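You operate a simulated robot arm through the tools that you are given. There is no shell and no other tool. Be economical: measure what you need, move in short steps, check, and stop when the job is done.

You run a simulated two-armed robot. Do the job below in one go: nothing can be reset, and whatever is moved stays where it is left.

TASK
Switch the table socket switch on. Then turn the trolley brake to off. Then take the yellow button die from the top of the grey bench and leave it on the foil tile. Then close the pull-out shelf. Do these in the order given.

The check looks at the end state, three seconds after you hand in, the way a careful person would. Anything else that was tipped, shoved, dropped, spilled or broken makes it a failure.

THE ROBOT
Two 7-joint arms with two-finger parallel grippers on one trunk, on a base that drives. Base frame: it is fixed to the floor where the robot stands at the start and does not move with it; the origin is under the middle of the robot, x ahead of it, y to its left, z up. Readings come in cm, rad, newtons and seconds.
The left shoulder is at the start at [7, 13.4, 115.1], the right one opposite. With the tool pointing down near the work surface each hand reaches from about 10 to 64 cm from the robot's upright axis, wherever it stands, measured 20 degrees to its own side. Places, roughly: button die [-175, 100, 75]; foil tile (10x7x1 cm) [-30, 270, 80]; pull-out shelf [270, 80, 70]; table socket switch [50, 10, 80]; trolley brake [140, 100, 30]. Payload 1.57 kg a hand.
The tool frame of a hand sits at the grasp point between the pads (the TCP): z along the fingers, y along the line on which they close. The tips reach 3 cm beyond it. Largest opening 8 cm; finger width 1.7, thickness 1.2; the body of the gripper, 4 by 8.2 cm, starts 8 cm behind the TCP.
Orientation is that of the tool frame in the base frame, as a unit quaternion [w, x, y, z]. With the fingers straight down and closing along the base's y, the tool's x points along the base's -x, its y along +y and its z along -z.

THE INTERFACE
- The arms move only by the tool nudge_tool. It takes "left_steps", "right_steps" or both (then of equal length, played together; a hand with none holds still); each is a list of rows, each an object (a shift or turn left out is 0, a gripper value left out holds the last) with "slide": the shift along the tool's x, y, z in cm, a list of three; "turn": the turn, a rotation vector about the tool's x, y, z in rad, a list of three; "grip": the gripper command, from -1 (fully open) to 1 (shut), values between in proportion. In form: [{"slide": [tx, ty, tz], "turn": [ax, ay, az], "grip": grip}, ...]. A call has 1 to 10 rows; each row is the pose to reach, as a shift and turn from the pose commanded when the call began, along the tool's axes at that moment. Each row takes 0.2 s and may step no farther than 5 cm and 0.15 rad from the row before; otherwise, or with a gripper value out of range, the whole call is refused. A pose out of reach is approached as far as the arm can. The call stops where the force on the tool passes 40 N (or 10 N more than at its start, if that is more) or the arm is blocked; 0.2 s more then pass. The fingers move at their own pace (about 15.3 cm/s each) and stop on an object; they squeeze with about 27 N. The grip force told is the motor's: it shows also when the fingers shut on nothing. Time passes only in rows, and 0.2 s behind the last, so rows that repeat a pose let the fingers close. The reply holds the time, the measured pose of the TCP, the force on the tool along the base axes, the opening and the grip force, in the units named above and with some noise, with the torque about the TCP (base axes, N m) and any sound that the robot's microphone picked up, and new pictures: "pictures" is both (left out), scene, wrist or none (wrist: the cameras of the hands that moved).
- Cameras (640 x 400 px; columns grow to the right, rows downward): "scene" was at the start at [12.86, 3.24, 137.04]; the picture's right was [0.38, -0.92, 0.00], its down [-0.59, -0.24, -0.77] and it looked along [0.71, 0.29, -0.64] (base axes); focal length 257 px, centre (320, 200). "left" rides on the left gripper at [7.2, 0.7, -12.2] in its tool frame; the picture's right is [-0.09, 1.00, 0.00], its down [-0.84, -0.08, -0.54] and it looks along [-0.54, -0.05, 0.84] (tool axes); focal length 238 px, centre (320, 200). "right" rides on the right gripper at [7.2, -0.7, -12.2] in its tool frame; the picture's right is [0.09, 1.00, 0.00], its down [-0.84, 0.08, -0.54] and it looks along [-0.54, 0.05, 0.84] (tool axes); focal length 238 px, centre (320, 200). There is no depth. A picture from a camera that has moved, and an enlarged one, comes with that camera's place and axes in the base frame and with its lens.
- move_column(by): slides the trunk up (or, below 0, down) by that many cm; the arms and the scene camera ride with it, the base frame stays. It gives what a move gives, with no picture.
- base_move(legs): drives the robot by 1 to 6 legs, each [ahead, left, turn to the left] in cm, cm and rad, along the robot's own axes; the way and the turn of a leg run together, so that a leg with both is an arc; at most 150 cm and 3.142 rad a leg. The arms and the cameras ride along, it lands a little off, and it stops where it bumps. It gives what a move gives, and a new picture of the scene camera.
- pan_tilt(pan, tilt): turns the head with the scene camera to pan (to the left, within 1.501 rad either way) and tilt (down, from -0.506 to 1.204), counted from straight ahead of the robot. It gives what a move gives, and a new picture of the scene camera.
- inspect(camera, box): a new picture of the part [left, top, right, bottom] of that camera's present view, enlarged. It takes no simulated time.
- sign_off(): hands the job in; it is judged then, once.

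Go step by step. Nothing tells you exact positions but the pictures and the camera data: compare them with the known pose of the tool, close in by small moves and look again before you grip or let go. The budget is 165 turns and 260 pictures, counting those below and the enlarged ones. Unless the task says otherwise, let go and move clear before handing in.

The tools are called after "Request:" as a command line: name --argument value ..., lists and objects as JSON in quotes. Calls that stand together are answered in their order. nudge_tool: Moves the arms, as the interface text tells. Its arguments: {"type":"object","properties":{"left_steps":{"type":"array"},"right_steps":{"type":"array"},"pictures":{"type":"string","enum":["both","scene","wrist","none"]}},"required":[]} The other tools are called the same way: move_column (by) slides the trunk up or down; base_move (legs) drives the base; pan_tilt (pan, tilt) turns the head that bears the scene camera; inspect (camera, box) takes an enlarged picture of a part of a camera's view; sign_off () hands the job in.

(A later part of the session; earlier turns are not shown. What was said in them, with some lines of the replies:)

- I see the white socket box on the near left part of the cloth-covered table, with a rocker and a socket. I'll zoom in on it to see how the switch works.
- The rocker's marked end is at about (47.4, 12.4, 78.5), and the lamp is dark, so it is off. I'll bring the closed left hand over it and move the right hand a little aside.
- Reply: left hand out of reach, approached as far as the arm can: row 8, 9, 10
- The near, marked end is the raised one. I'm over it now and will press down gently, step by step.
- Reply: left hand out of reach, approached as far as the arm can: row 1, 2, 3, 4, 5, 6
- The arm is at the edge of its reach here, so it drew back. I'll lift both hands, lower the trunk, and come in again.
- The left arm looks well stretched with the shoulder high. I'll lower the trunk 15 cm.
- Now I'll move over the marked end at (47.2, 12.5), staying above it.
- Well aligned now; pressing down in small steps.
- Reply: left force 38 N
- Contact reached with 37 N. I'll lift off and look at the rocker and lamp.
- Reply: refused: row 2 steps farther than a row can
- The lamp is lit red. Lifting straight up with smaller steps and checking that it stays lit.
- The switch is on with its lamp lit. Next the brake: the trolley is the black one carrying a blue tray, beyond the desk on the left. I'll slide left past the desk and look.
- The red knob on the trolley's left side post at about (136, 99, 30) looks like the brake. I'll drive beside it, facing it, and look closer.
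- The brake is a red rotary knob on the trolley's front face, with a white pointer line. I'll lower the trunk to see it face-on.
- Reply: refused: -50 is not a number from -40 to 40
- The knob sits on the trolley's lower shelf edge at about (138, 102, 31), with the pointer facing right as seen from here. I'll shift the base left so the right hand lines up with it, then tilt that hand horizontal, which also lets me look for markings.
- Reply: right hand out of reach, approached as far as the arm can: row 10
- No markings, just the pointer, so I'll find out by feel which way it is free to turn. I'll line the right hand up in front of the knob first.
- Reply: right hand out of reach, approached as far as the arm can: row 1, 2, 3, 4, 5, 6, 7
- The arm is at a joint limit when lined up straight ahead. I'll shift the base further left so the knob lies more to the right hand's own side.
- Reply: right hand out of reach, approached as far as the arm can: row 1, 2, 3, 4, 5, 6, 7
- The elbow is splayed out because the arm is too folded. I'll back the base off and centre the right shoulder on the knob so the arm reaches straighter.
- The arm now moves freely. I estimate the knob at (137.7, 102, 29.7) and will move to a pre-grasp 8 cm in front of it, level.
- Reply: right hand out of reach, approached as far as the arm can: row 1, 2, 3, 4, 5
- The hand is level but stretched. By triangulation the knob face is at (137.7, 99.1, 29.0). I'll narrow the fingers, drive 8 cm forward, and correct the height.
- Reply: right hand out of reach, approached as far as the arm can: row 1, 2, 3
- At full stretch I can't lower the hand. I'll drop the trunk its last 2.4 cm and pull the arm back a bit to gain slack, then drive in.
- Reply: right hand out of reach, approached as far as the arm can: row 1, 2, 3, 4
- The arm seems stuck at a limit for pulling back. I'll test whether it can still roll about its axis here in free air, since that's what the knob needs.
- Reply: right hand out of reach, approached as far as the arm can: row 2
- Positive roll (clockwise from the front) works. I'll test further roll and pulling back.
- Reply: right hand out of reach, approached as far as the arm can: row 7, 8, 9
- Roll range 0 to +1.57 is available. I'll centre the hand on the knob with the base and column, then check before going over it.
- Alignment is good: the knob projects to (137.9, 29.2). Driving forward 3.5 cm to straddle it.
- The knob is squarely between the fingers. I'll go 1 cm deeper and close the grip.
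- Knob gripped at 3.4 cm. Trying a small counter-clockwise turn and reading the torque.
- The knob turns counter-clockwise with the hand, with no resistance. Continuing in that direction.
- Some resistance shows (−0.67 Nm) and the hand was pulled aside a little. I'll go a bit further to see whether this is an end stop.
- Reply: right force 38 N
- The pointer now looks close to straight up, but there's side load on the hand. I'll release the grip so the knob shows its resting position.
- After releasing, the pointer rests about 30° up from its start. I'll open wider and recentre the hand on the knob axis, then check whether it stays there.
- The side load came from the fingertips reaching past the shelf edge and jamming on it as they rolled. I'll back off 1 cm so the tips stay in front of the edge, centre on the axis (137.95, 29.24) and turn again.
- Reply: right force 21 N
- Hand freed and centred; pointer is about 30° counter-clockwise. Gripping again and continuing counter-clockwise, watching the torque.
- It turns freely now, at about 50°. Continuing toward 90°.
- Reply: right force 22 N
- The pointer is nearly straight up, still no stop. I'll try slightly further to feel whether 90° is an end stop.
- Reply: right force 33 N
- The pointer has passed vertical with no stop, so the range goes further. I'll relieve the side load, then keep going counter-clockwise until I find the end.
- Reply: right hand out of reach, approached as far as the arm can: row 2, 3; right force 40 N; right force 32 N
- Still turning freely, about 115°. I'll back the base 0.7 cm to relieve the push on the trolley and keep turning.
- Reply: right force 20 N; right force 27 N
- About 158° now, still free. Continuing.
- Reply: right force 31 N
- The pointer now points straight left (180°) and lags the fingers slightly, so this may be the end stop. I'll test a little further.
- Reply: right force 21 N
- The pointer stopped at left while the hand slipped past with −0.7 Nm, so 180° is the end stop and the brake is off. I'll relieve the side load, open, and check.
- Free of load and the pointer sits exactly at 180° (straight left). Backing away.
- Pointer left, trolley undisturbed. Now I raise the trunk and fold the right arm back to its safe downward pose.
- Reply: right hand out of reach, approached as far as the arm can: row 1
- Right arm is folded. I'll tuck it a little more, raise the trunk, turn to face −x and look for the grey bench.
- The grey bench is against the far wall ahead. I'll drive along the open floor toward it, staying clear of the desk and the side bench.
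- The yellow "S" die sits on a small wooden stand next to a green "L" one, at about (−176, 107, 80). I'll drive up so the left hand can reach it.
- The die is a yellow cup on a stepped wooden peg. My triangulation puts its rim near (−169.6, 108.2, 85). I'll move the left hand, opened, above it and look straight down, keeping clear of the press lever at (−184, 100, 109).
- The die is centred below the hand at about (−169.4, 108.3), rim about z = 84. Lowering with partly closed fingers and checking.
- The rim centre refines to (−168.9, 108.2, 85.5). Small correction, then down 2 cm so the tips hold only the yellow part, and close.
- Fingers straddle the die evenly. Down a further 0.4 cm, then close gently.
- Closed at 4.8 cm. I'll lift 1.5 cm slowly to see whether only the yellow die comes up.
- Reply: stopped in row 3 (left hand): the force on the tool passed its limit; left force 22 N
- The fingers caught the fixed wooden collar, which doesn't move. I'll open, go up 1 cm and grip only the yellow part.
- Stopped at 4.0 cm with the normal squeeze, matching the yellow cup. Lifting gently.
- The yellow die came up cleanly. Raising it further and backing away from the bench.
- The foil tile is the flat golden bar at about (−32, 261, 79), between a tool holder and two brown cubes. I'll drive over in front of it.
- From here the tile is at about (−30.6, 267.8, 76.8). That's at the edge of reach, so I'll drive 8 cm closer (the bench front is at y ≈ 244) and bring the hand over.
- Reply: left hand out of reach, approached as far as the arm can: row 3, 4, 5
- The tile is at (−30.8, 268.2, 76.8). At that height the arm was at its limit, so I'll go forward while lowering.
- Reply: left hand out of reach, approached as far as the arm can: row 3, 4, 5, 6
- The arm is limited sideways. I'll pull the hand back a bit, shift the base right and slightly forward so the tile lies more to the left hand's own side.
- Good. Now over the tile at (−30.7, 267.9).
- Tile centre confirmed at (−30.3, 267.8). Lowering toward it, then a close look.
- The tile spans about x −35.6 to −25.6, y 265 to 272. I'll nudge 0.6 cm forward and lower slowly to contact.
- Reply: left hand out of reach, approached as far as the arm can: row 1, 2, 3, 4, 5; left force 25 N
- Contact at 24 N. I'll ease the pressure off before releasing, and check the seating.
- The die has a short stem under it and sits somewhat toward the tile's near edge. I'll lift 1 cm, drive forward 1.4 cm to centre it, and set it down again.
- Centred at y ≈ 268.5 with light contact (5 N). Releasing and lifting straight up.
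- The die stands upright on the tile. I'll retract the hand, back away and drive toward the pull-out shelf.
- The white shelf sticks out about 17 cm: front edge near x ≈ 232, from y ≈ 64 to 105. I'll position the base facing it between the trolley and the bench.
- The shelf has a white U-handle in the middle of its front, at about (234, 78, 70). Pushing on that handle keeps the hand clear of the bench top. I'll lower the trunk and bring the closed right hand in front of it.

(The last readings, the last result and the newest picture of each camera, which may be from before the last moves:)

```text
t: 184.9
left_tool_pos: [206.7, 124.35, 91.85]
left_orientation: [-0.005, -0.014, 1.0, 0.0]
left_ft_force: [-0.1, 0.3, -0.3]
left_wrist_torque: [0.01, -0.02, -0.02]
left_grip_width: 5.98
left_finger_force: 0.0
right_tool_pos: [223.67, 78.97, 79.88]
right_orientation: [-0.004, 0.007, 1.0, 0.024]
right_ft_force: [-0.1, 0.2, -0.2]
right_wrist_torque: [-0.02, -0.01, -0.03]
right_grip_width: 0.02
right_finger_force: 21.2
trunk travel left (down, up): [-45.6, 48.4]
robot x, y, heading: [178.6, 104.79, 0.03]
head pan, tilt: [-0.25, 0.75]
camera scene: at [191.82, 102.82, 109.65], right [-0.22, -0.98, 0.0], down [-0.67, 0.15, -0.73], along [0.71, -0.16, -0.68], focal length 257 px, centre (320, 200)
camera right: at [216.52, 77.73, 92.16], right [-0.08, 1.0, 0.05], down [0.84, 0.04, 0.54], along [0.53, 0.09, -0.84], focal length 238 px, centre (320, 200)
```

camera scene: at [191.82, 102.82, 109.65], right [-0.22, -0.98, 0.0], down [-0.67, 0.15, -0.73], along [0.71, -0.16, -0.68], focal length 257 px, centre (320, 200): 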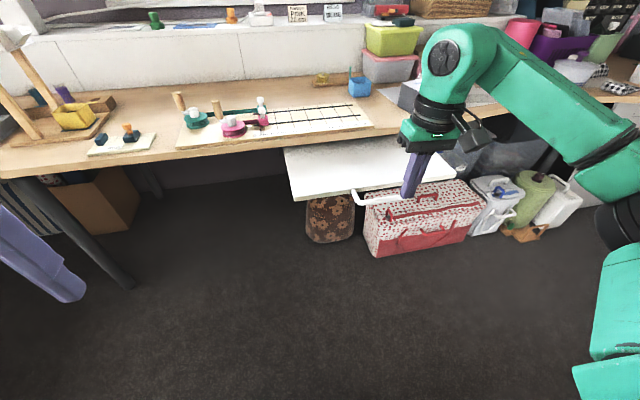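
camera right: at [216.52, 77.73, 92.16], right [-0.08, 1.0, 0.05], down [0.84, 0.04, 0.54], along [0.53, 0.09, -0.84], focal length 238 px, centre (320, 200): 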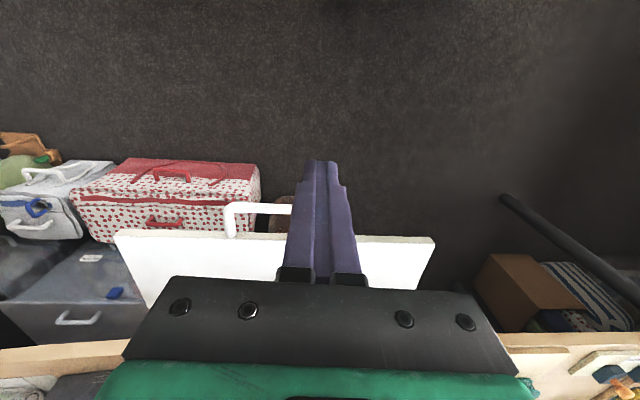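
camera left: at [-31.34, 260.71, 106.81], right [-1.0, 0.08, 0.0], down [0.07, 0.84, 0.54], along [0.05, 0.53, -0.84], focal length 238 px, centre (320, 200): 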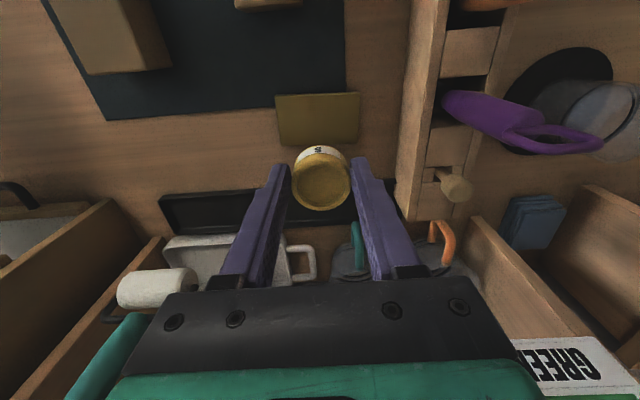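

Triangulating, the shelf is lower than I assumed: z ≈ 65, front edge x ≈ 240, centre y ≈ 75.5. I'll lower the hand in front of the handle.

Request:
nudge_tool --right_steps '[{"slide": [0, -1.5, 3]}, {"slide": [0, -3, 6]}, {"slide": [0, -3.5, 9]}, {"slide": [0, -3.5, 12]}, {"slide": [0, -3.5, 14.5]}, {"slide": [0, -3.5, 14.5]}]' --pictures "both"

```text
t: 186.3
left_tool_pos: [206.66, 124.44, 91.78]
left_orientation: [-0.004, -0.015, 1.0, 0.0]
left_ft_force: [0.0, 0.2, -0.1]
left_wrist_torque: [0.04, 0.02, 0.04]
left_grip_width: 6.0
left_finger_force: 0.1
right_tool_pos: [223.12, 76.31, 65.27]
right_orientation: [-0.005, 0.006, 1.0, 0.026]
right_ft_force: [0.5, 0.7, 0.9]
right_wrist_torque: [-0.02, -0.01, 0.02]
right_grip_width: 0.01
right_finger_force: 21.0
trunk travel left (down, up): [-45.6, 48.4]
robot x, y, heading: [178.89, 104.83, 0.028]
head pan, tilt: [-0.25, 0.75]
camera scene: at [191.82, 102.82, 109.66], right [-0.22, -0.98, 0.0], down [-0.67, 0.15, -0.73], along [0.71, -0.16, -0.68], focal length 257 px, centre (320, 200)
camera right: at [216.07, 75.15, 77.34], right [-0.08, 1.0, 0.05], down [0.84, 0.04, 0.54], along [0.53, 0.09, -0.84], focal length 238 px, centre (320, 200)
```

scene: 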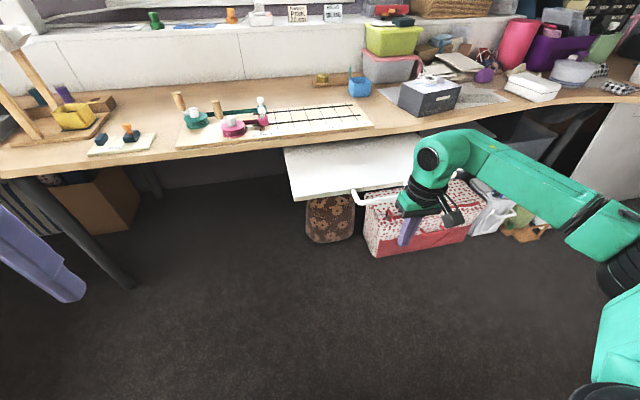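
right: 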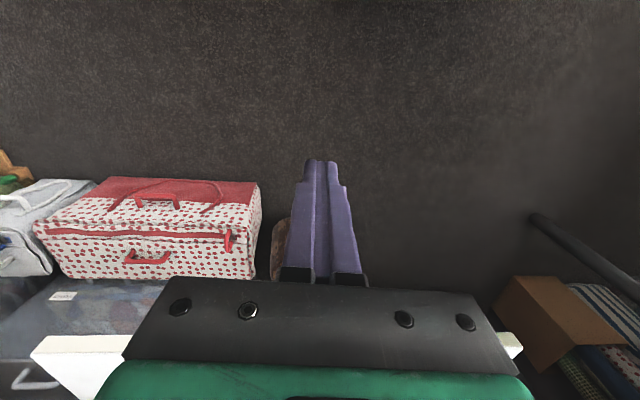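

The handle bar is at about x ≈ 234.6, z ≈ 66, and the hand is lined up at y ≈ 76. I'll drive forward gently in stages to push it.

Request:
base_move --legs '[[13, -0.4, -0.028]]'

Request:
inspect --camera "scene" --box '[270, 100, 510, 250]'

```text
t: 187.6
left_tool_pos: [220.37, 123.4, 91.96]
left_orientation: [-0.004, -0.001, 1.0, 0.0]
left_ft_force: [0.1, 0.5, -0.4]
left_wrist_torque: [0.03, 0.04, 0.01]
left_grip_width: 6.01
left_finger_force: 0.1
right_tool_pos: [235.46, 74.87, 65.15]
right_orientation: [-0.005, 0.02, 0.999, 0.026]
right_ft_force: [-0.2, -0.9, 0.1]
right_wrist_torque: [0.0, -0.02, -0.02]
right_grip_width: 0.0
right_finger_force: 21.4
trunk travel left (down, up): [-45.6, 48.4]
robot x, y, heading: [192.33, 104.56, 0.003]
head pan, tilt: [-0.25, 0.75]
camera scene: at [204.98, 102.25, 109.64], right [-0.25, -0.97, 0.0], down [-0.66, 0.17, -0.73], along [0.71, -0.18, -0.68], focal length 257 px, centre (320, 200)
```

scene: 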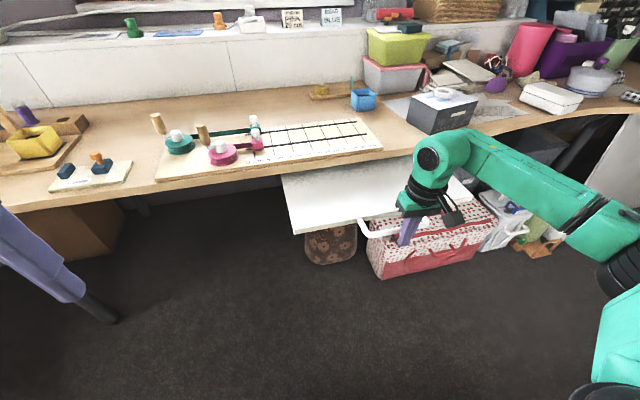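

```text
2.67 times, centred on (390, 175) of scene
camera zoom: at [204.98, 102.25, 109.64], right [-0.25, -0.97, 0.0], down [-0.66, 0.17, -0.73], along [0.71, -0.18, -0.68], focal length 686 px, centre (133, 267)
```

zoom: 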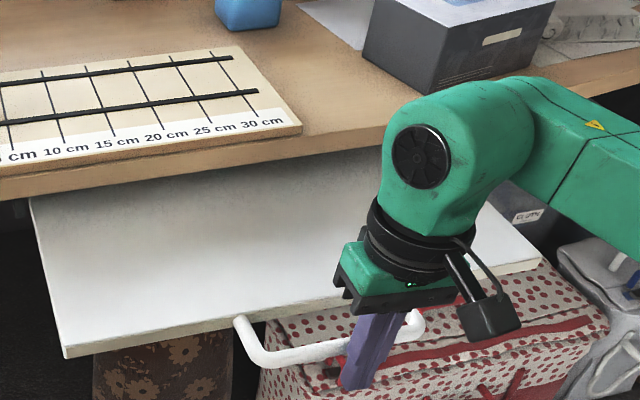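

The fingers are right at the handle bar. Pushing on, 10 cm first.

Request:
base_move --legs '[[9, 0, 0]]'

```text
t: 188.7
left_tool_pos: [229.38, 123.43, 91.84]
left_orientation: [-0.005, -0.001, 1.0, 0.001]
left_ft_force: [-0.1, -0.2, -0.2]
left_wrist_torque: [0.01, 0.01, -0.02]
left_grip_width: 6.0
left_finger_force: 0.0
right_tool_pos: [244.5, 74.94, 64.99]
right_orientation: [-0.005, 0.021, 0.999, 0.025]
right_ft_force: [-0.5, 0.2, 0.5]
right_wrist_torque: [-0.02, 0.05, -0.02]
right_grip_width: 0.0
right_finger_force: 21.4
trunk travel left (down, up): [-45.6, 48.4]
robot x, y, heading: [200.63, 104.46, 0.005]
head pan, tilt: [-0.25, 0.75]
camera scene: at [213.94, 102.27, 109.64], right [-0.25, -0.97, 0.0], down [-0.66, 0.17, -0.73], along [0.71, -0.18, -0.68], focal length 257 px, centre (320, 200)
```

scene: 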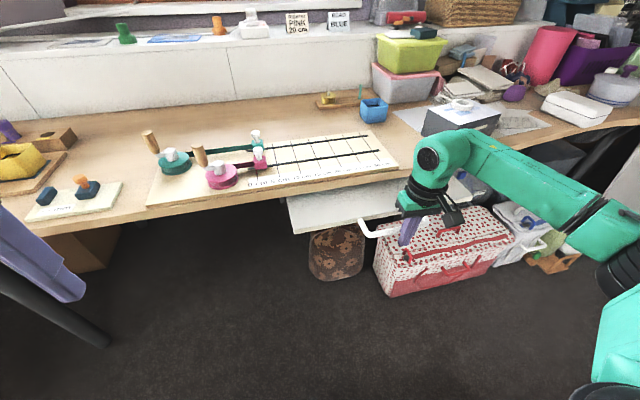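

The shelf is sliding in easily, about 10 cm left. Another 6 cm.

Request:
base_move --legs '[[6, 0, 0]]'

Request:
inspect --camera "scene" --box '[270, 110, 510, 260]'

```text
t: 189.7
left_tool_pos: [235.37, 123.41, 91.73]
left_orientation: [-0.005, -0.001, 1.0, -0.001]
left_ft_force: [0.6, 0.3, 0.0]
left_wrist_torque: [0.02, 0.06, 0.0]
left_grip_width: 5.99
left_finger_force: 0.0
right_tool_pos: [250.39, 74.78, 65.07]
right_orientation: [-0.005, 0.021, 0.999, 0.026]
right_ft_force: [-0.1, 0.1, 1.1]
right_wrist_torque: [0.01, 0.0, -0.03]
right_grip_width: 0.0
right_finger_force: 20.8
trunk travel left (down, up): [-45.6, 48.4]
robot x, y, heading: [206.95, 104.31, 0.001]
head pan, tilt: [-0.25, 0.75]
camera scene: at [219.93, 102.26, 109.64], right [-0.25, -0.97, 0.0], down [-0.66, 0.17, -0.73], along [0.71, -0.18, -0.68], focal length 257 px, centre (320, 200)
```

scene: 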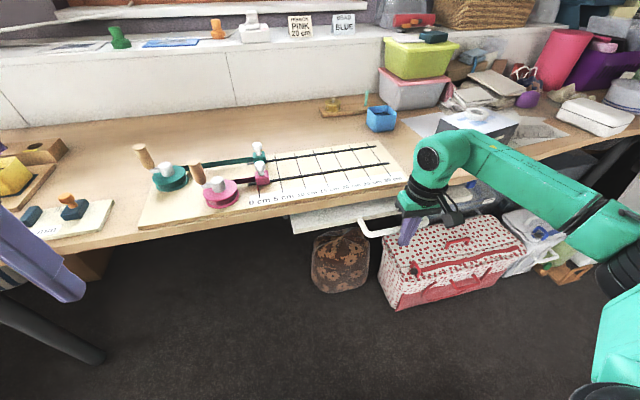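

```text
2.67 times, centred on (390, 185) of scene
camera zoom: at [219.93, 102.26, 109.64], right [-0.25, -0.97, 0.0], down [-0.66, 0.17, -0.73], along [0.71, -0.18, -0.68], focal length 686 px, centre (133, 240)
```

zoom: 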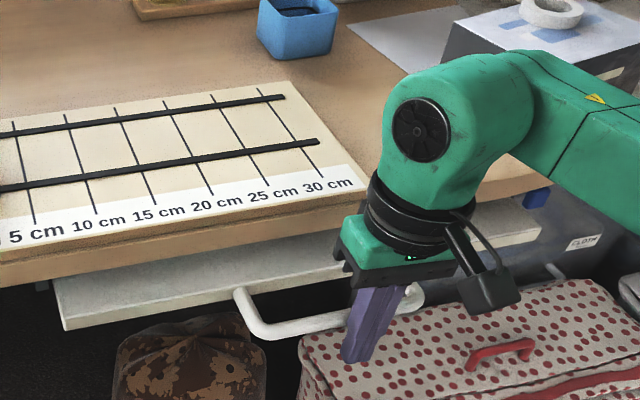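

The shelf front is now about flush with the bench front. I'll push the last bit with the arm, which stops on force, and tilt the fingertips forward so the gripper body stays clear of the bench edge.

Request:
nudge_tool --right_steps '[{"slide": [1.0, 0, 0]}, {"slide": [2.0, 0, 0], "turn": [0, -0.12, 0]}, {"slide": [2.0, 0, 0], "turn": [0, -0.24, 0]}, {"slide": [2.0, 0, 0], "turn": [0, -0.36, 0]}, {"slide": [2.0, 0, 0], "turn": [0, -0.48, 0]}, {"slide": [2.0, 0, 0.5], "turn": [0, -0.6, 0]}, {"slide": [2.0, 0, 0.5], "turn": [0, -0.6, 0]}]' --pictures "both"

```text
t: 191.3
left_tool_pos: [235.25, 123.37, 91.8]
left_orientation: [-0.003, -0.001, 1.0, 0.0]
left_ft_force: [0.0, 0.2, 0.4]
left_wrist_torque: [-0.01, 0.01, 0.01]
left_grip_width: 6.0
left_finger_force: 0.2
right_tool_pos: [248.45, 74.93, 64.64]
right_orientation: [0.291, 0.027, 0.956, 0.018]
right_ft_force: [-0.2, 0.0, -1.0]
right_wrist_torque: [0.03, -0.03, 0.0]
right_grip_width: 0.02
right_finger_force: 20.9
trunk travel left (down, up): [-45.6, 48.4]
robot x, y, heading: [206.8, 104.41, 0.004]
head pan, tilt: [-0.25, 0.75]
camera scene: at [219.82, 102.25, 109.65], right [-0.25, -0.97, 0.0], down [-0.66, 0.17, -0.73], along [0.71, -0.18, -0.68], focal length 257 px, centre (320, 200)
camera right: at [235.63, 74.58, 70.71], right [-0.03, 1.0, 0.0], down [0.39, 0.01, 0.92], along [0.92, 0.03, -0.39], focal length 238 px, centre (320, 200)
```

scene: 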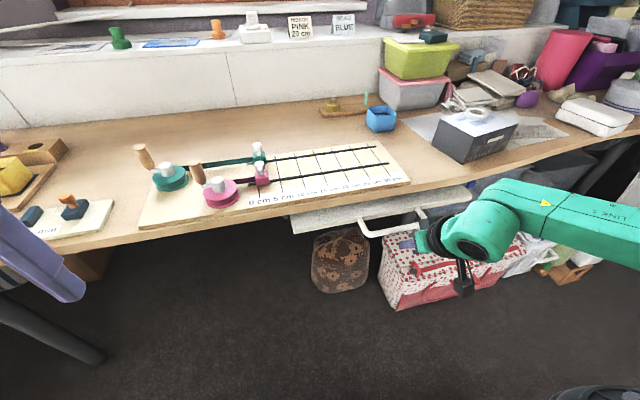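
right: 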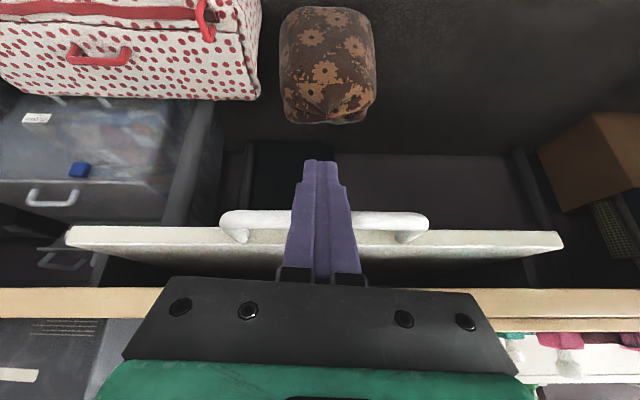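

I can see the handle clearly, with the fingers centred on it. Pushing in +x with the arm in small steps until it meets resistance.

Request:
nudge_tool --right_steps '[{"slide": [-0.83, 0, 0.56]}, {"slide": [-1.66, 0, 1.11]}, {"slide": [-2.32, 0, 1.56]}, {"slide": [-2.9, 0, 1.95]}, {"slide": [-3.48, 0, 2.34]}, {"slide": [-4.06, 0, 2.73]}, {"slide": [-4.64, 0, 3.12]}, {"slide": [-5.22, 0, 3.51]}]' --pictures "both"

```text
t: 193.2
left_tool_pos: [235.27, 123.3, 91.82]
left_orientation: [-0.005, 0.001, 1.0, 0.0]
left_ft_force: [0.0, 0.1, -1.0]
left_wrist_torque: [-0.02, 0.0, -0.03]
left_grip_width: 5.99
left_finger_force: 0.2
right_tool_pos: [254.19, 74.72, 64.1]
right_orientation: [0.28, 0.028, 0.959, 0.018]
right_ft_force: [-9.6, 0.1, -0.4]
right_wrist_torque: [-0.02, -0.03, -0.02]
right_grip_width: 0.0
right_finger_force: 21.3
trunk travel left (down, up): [-45.6, 48.4]
robot x, y, heading: [206.31, 104.04, -0.004]
head pan, tilt: [-0.25, 0.75]
stopped in row 8 (right hand): the force on the tool passed its limit (the readings are from after the stop); the commanded pose is now the measured one
camera scene: at [219.83, 102.25, 109.65], right [-0.25, -0.97, 0.0], down [-0.66, 0.17, -0.73], along [0.71, -0.18, -0.68], focal length 257 px, centre (320, 200)
camera right: at [241.43, 74.31, 70.53], right [-0.03, 1.0, 0.0], down [0.42, 0.01, 0.91], along [0.91, 0.03, -0.42], focal length 238 px, centre (320, 200)
```

scene: 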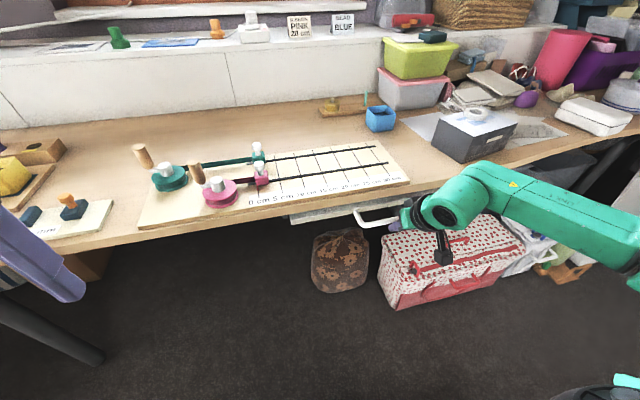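
right: 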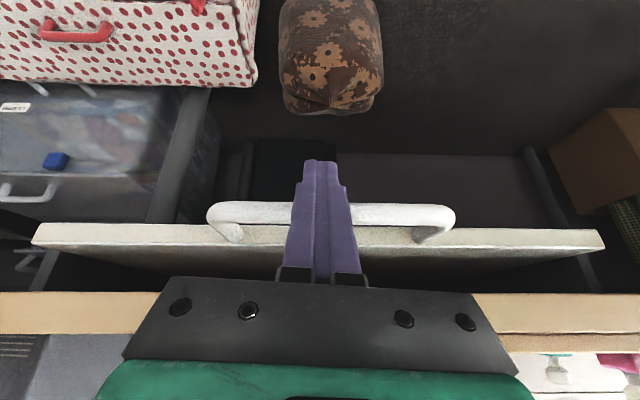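

It met firm resistance, probably the end stop. Checking how the shelf sits relative to the bench.

Request:
nudge_tool --right_steps '[{"slide": [1.66, 0, -1.11]}, {"slide": [4.15, 0, -2.78]}, {"slide": [7.5, 0, -5]}, {"slide": [10, 0, -7]}]' --pictures "none"

Request:
inspect --camera "scene" --box '[270, 160, 490, 260]'

Request:
inspect --camera "right" --box '[0, 100, 640, 400]'

```text
t: 194.2
left_tool_pos: [235.2, 123.42, 91.76]
left_orientation: [-0.002, 0.0, 1.0, -0.001]
left_ft_force: [0.4, -0.3, -0.4]
left_wrist_torque: [-0.03, -0.01, 0.01]
left_grip_width: 5.97
left_finger_force: 0.1
right_tool_pos: [241.74, 75.08, 64.89]
right_orientation: [0.284, 0.028, 0.958, 0.018]
right_ft_force: [0.2, 0.8, 0.2]
right_wrist_torque: [-0.02, 0.0, 0.01]
right_grip_width: 0.0
right_finger_force: 20.9
trunk travel left (down, up): [-45.6, 48.4]
robot x, y, heading: [206.62, 104.08, 0.001]
head pan, tilt: [-0.25, 0.75]
```

```text
2.91 times, centred on (380, 210) of scene
camera zoom: at [219.67, 102.29, 109.66], right [-0.25, -0.97, 0.0], down [-0.66, 0.17, -0.73], along [0.71, -0.18, -0.68], focal length 749 px, centre (146, 171)
```

zoom: 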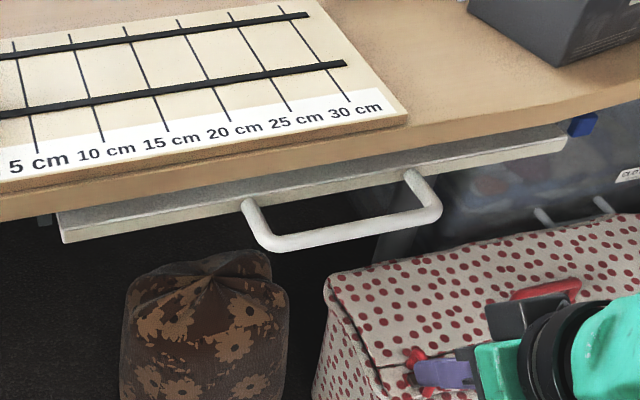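

```text
1.00 times, centred on (320, 250) of right
camera zoom: at [229.17, 74.74, 71.08], right [-0.03, 1.0, 0.0], down [0.41, 0.01, 0.91], along [0.91, 0.03, -0.41], focal length 238 px, centre (320, 150)
```

zoom: 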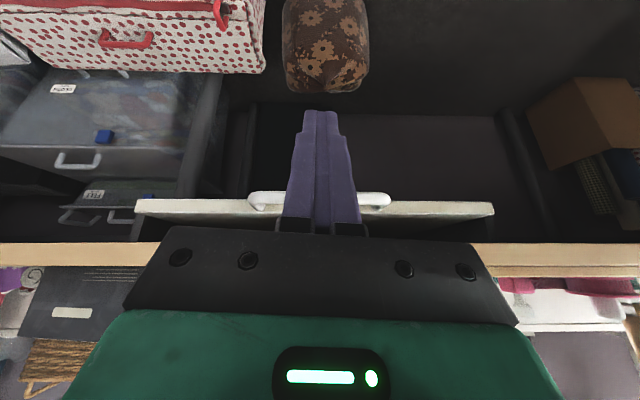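

The shelf front is now about 3 cm behind the bench front and parallel. I'll push once more to confirm it's truly at the stop.

Request:
nudge_tool --right_steps '[{"slide": [-3.3, 0, 2.3]}, {"slide": [-6.6, 0, 4.6]}, {"slide": [-9.1, 0, 6.3]}, {"slide": [-10, 0, 6.9]}, {"slide": [-10.5, 0, 7.25]}, {"slide": [-11, 0, 7.6]}, {"slide": [-11.5, 0, 7.95]}, {"slide": [-12, 0, 8.3]}]' --pictures "none"

Request:
inspect --camera "scene" --box '[270, 160, 490, 260]'

```text
t: 195.5
left_tool_pos: [234.9, 123.32, 91.87]
left_orientation: [-0.002, 0.002, 1.0, 0.0]
left_ft_force: [0.5, 0.7, -0.3]
left_wrist_torque: [-0.02, 0.02, -0.01]
left_grip_width: 5.98
left_finger_force: 0.1
right_tool_pos: [254.11, 74.58, 64.04]
right_orientation: [0.274, 0.029, 0.961, 0.016]
right_ft_force: [-15.2, -1.9, 7.2]
right_wrist_torque: [0.11, -0.24, 0.17]
right_grip_width: 0.0
right_finger_force: 21.1
trunk travel left (down, up): [-45.6, 48.4]
robot x, y, heading: [206.45, 104.47, -0.007]
head pan, tilt: [-0.25, 0.75]
stopped in row 6 (right hand): the force on the tool passed its limit (the readings are from after the stop); the commanded pose is now the measured one
```

```text
2.91 times, centred on (380, 210) of scene
camera zoom: at [219.32, 102.27, 109.73], right [-0.25, -0.97, 0.0], down [-0.66, 0.17, -0.73], along [0.71, -0.18, -0.68], focal length 749 px, centre (146, 171)
```

zoom: 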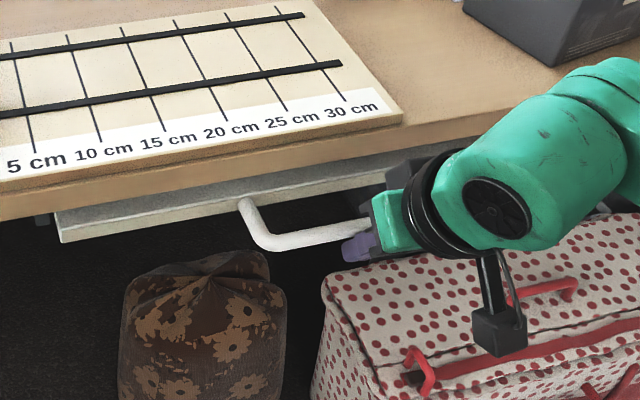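

It stops at exactly the same place, so the shelf is fully closed. Retracting the hand and backing off.

Request:
nudge_tool --right_steps '[{"slide": [1.66, 0, -1.11]}, {"slide": [4.15, 0, -2.78]}, {"slide": [7.5, 0, -5]}, {"slide": [10.5, 0, -7.3]}]' --pictures "none"

Request:
base_move --legs '[[-18, 0, 0]]'

Request:
inspect --camera "scene" --box '[240, 110, 500, 240]'

```text
t: 196.5
left_tool_pos: [235.03, 123.4, 91.85]
left_orientation: [-0.003, 0.001, 1.0, 0.0]
left_ft_force: [-0.1, -0.6, 0.3]
left_wrist_torque: [-0.01, 0.01, 0.01]
left_grip_width: 5.99
left_finger_force: 0.1
right_tool_pos: [241.47, 75.28, 64.41]
right_orientation: [0.273, 0.029, 0.961, 0.018]
right_ft_force: [-0.6, -0.4, 0.7]
right_wrist_torque: [0.01, 0.01, 0.03]
right_grip_width: 0.0
right_finger_force: 21.5
trunk travel left (down, up): [-45.6, 48.4]
robot x, y, heading: [206.63, 104.29, 0.001]
head pan, tilt: [-0.25, 0.75]
```

```text
t: 198.0
left_tool_pos: [217.44, 123.42, 91.86]
left_orientation: [-0.004, 0.003, 1.0, 0.0]
left_ft_force: [-0.9, 0.4, 0.6]
left_wrist_torque: [0.01, 0.02, 0.02]
left_grip_width: 6.0
left_finger_force: 0.1
right_tool_pos: [223.96, 75.12, 64.28]
right_orientation: [0.274, 0.028, 0.961, 0.017]
right_ft_force: [0.4, 0.8, -0.2]
right_wrist_torque: [0.02, -0.02, -0.02]
right_grip_width: 0.01
right_finger_force: 21.2
trunk travel left (down, up): [-45.6, 48.4]
robot x, y, heading: [189.14, 104.72, -0.007]
head pan, tilt: [-0.25, 0.75]
camera scene: at [201.96, 102.25, 109.66], right [-0.25, -0.97, 0.0], down [-0.66, 0.17, -0.73], along [0.71, -0.18, -0.68], focal length 257 px, centre (320, 200)
```

scene: 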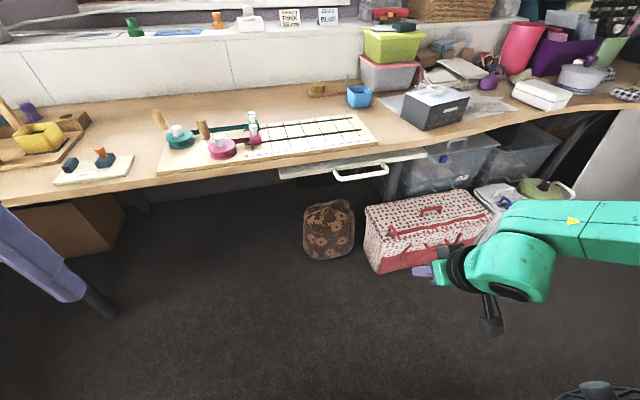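

```text
2.46 times, centred on (370, 175) of scene
camera zoom: at [201.96, 102.25, 109.66], right [-0.25, -0.97, 0.0], down [-0.66, 0.17, -0.73], along [0.71, -0.18, -0.68], focal length 634 px, centre (197, 262)
```

zoom: 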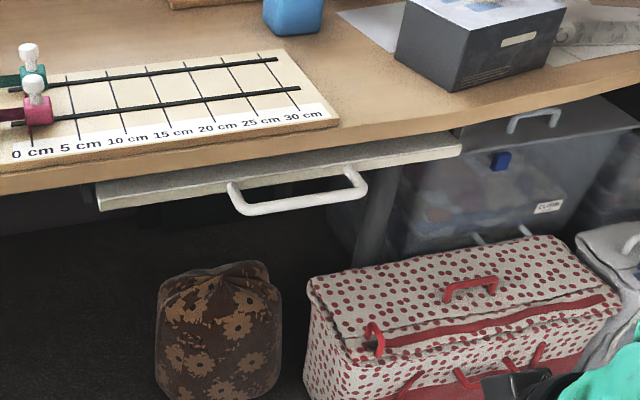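

All four jobs look finished: the shelf is closed to its stop, and the hand is clear. Handing in.

Request:
sign_off

```text
The job is handed in.
```

All four jobs are done in order and handed in; the knob has no markings, so "off" for the brake is my reading.

- **Socket switch:** it is on, and its lamp is lit.
- **Trolley brake:** I turned the red knob half a turn, from pointing right to its end stop pointing left, and took that as off.
- **Yellow die:** it stands upright on the foil tile.
- **Pull-out shelf:** it is closed; a second push stopped at the same place.
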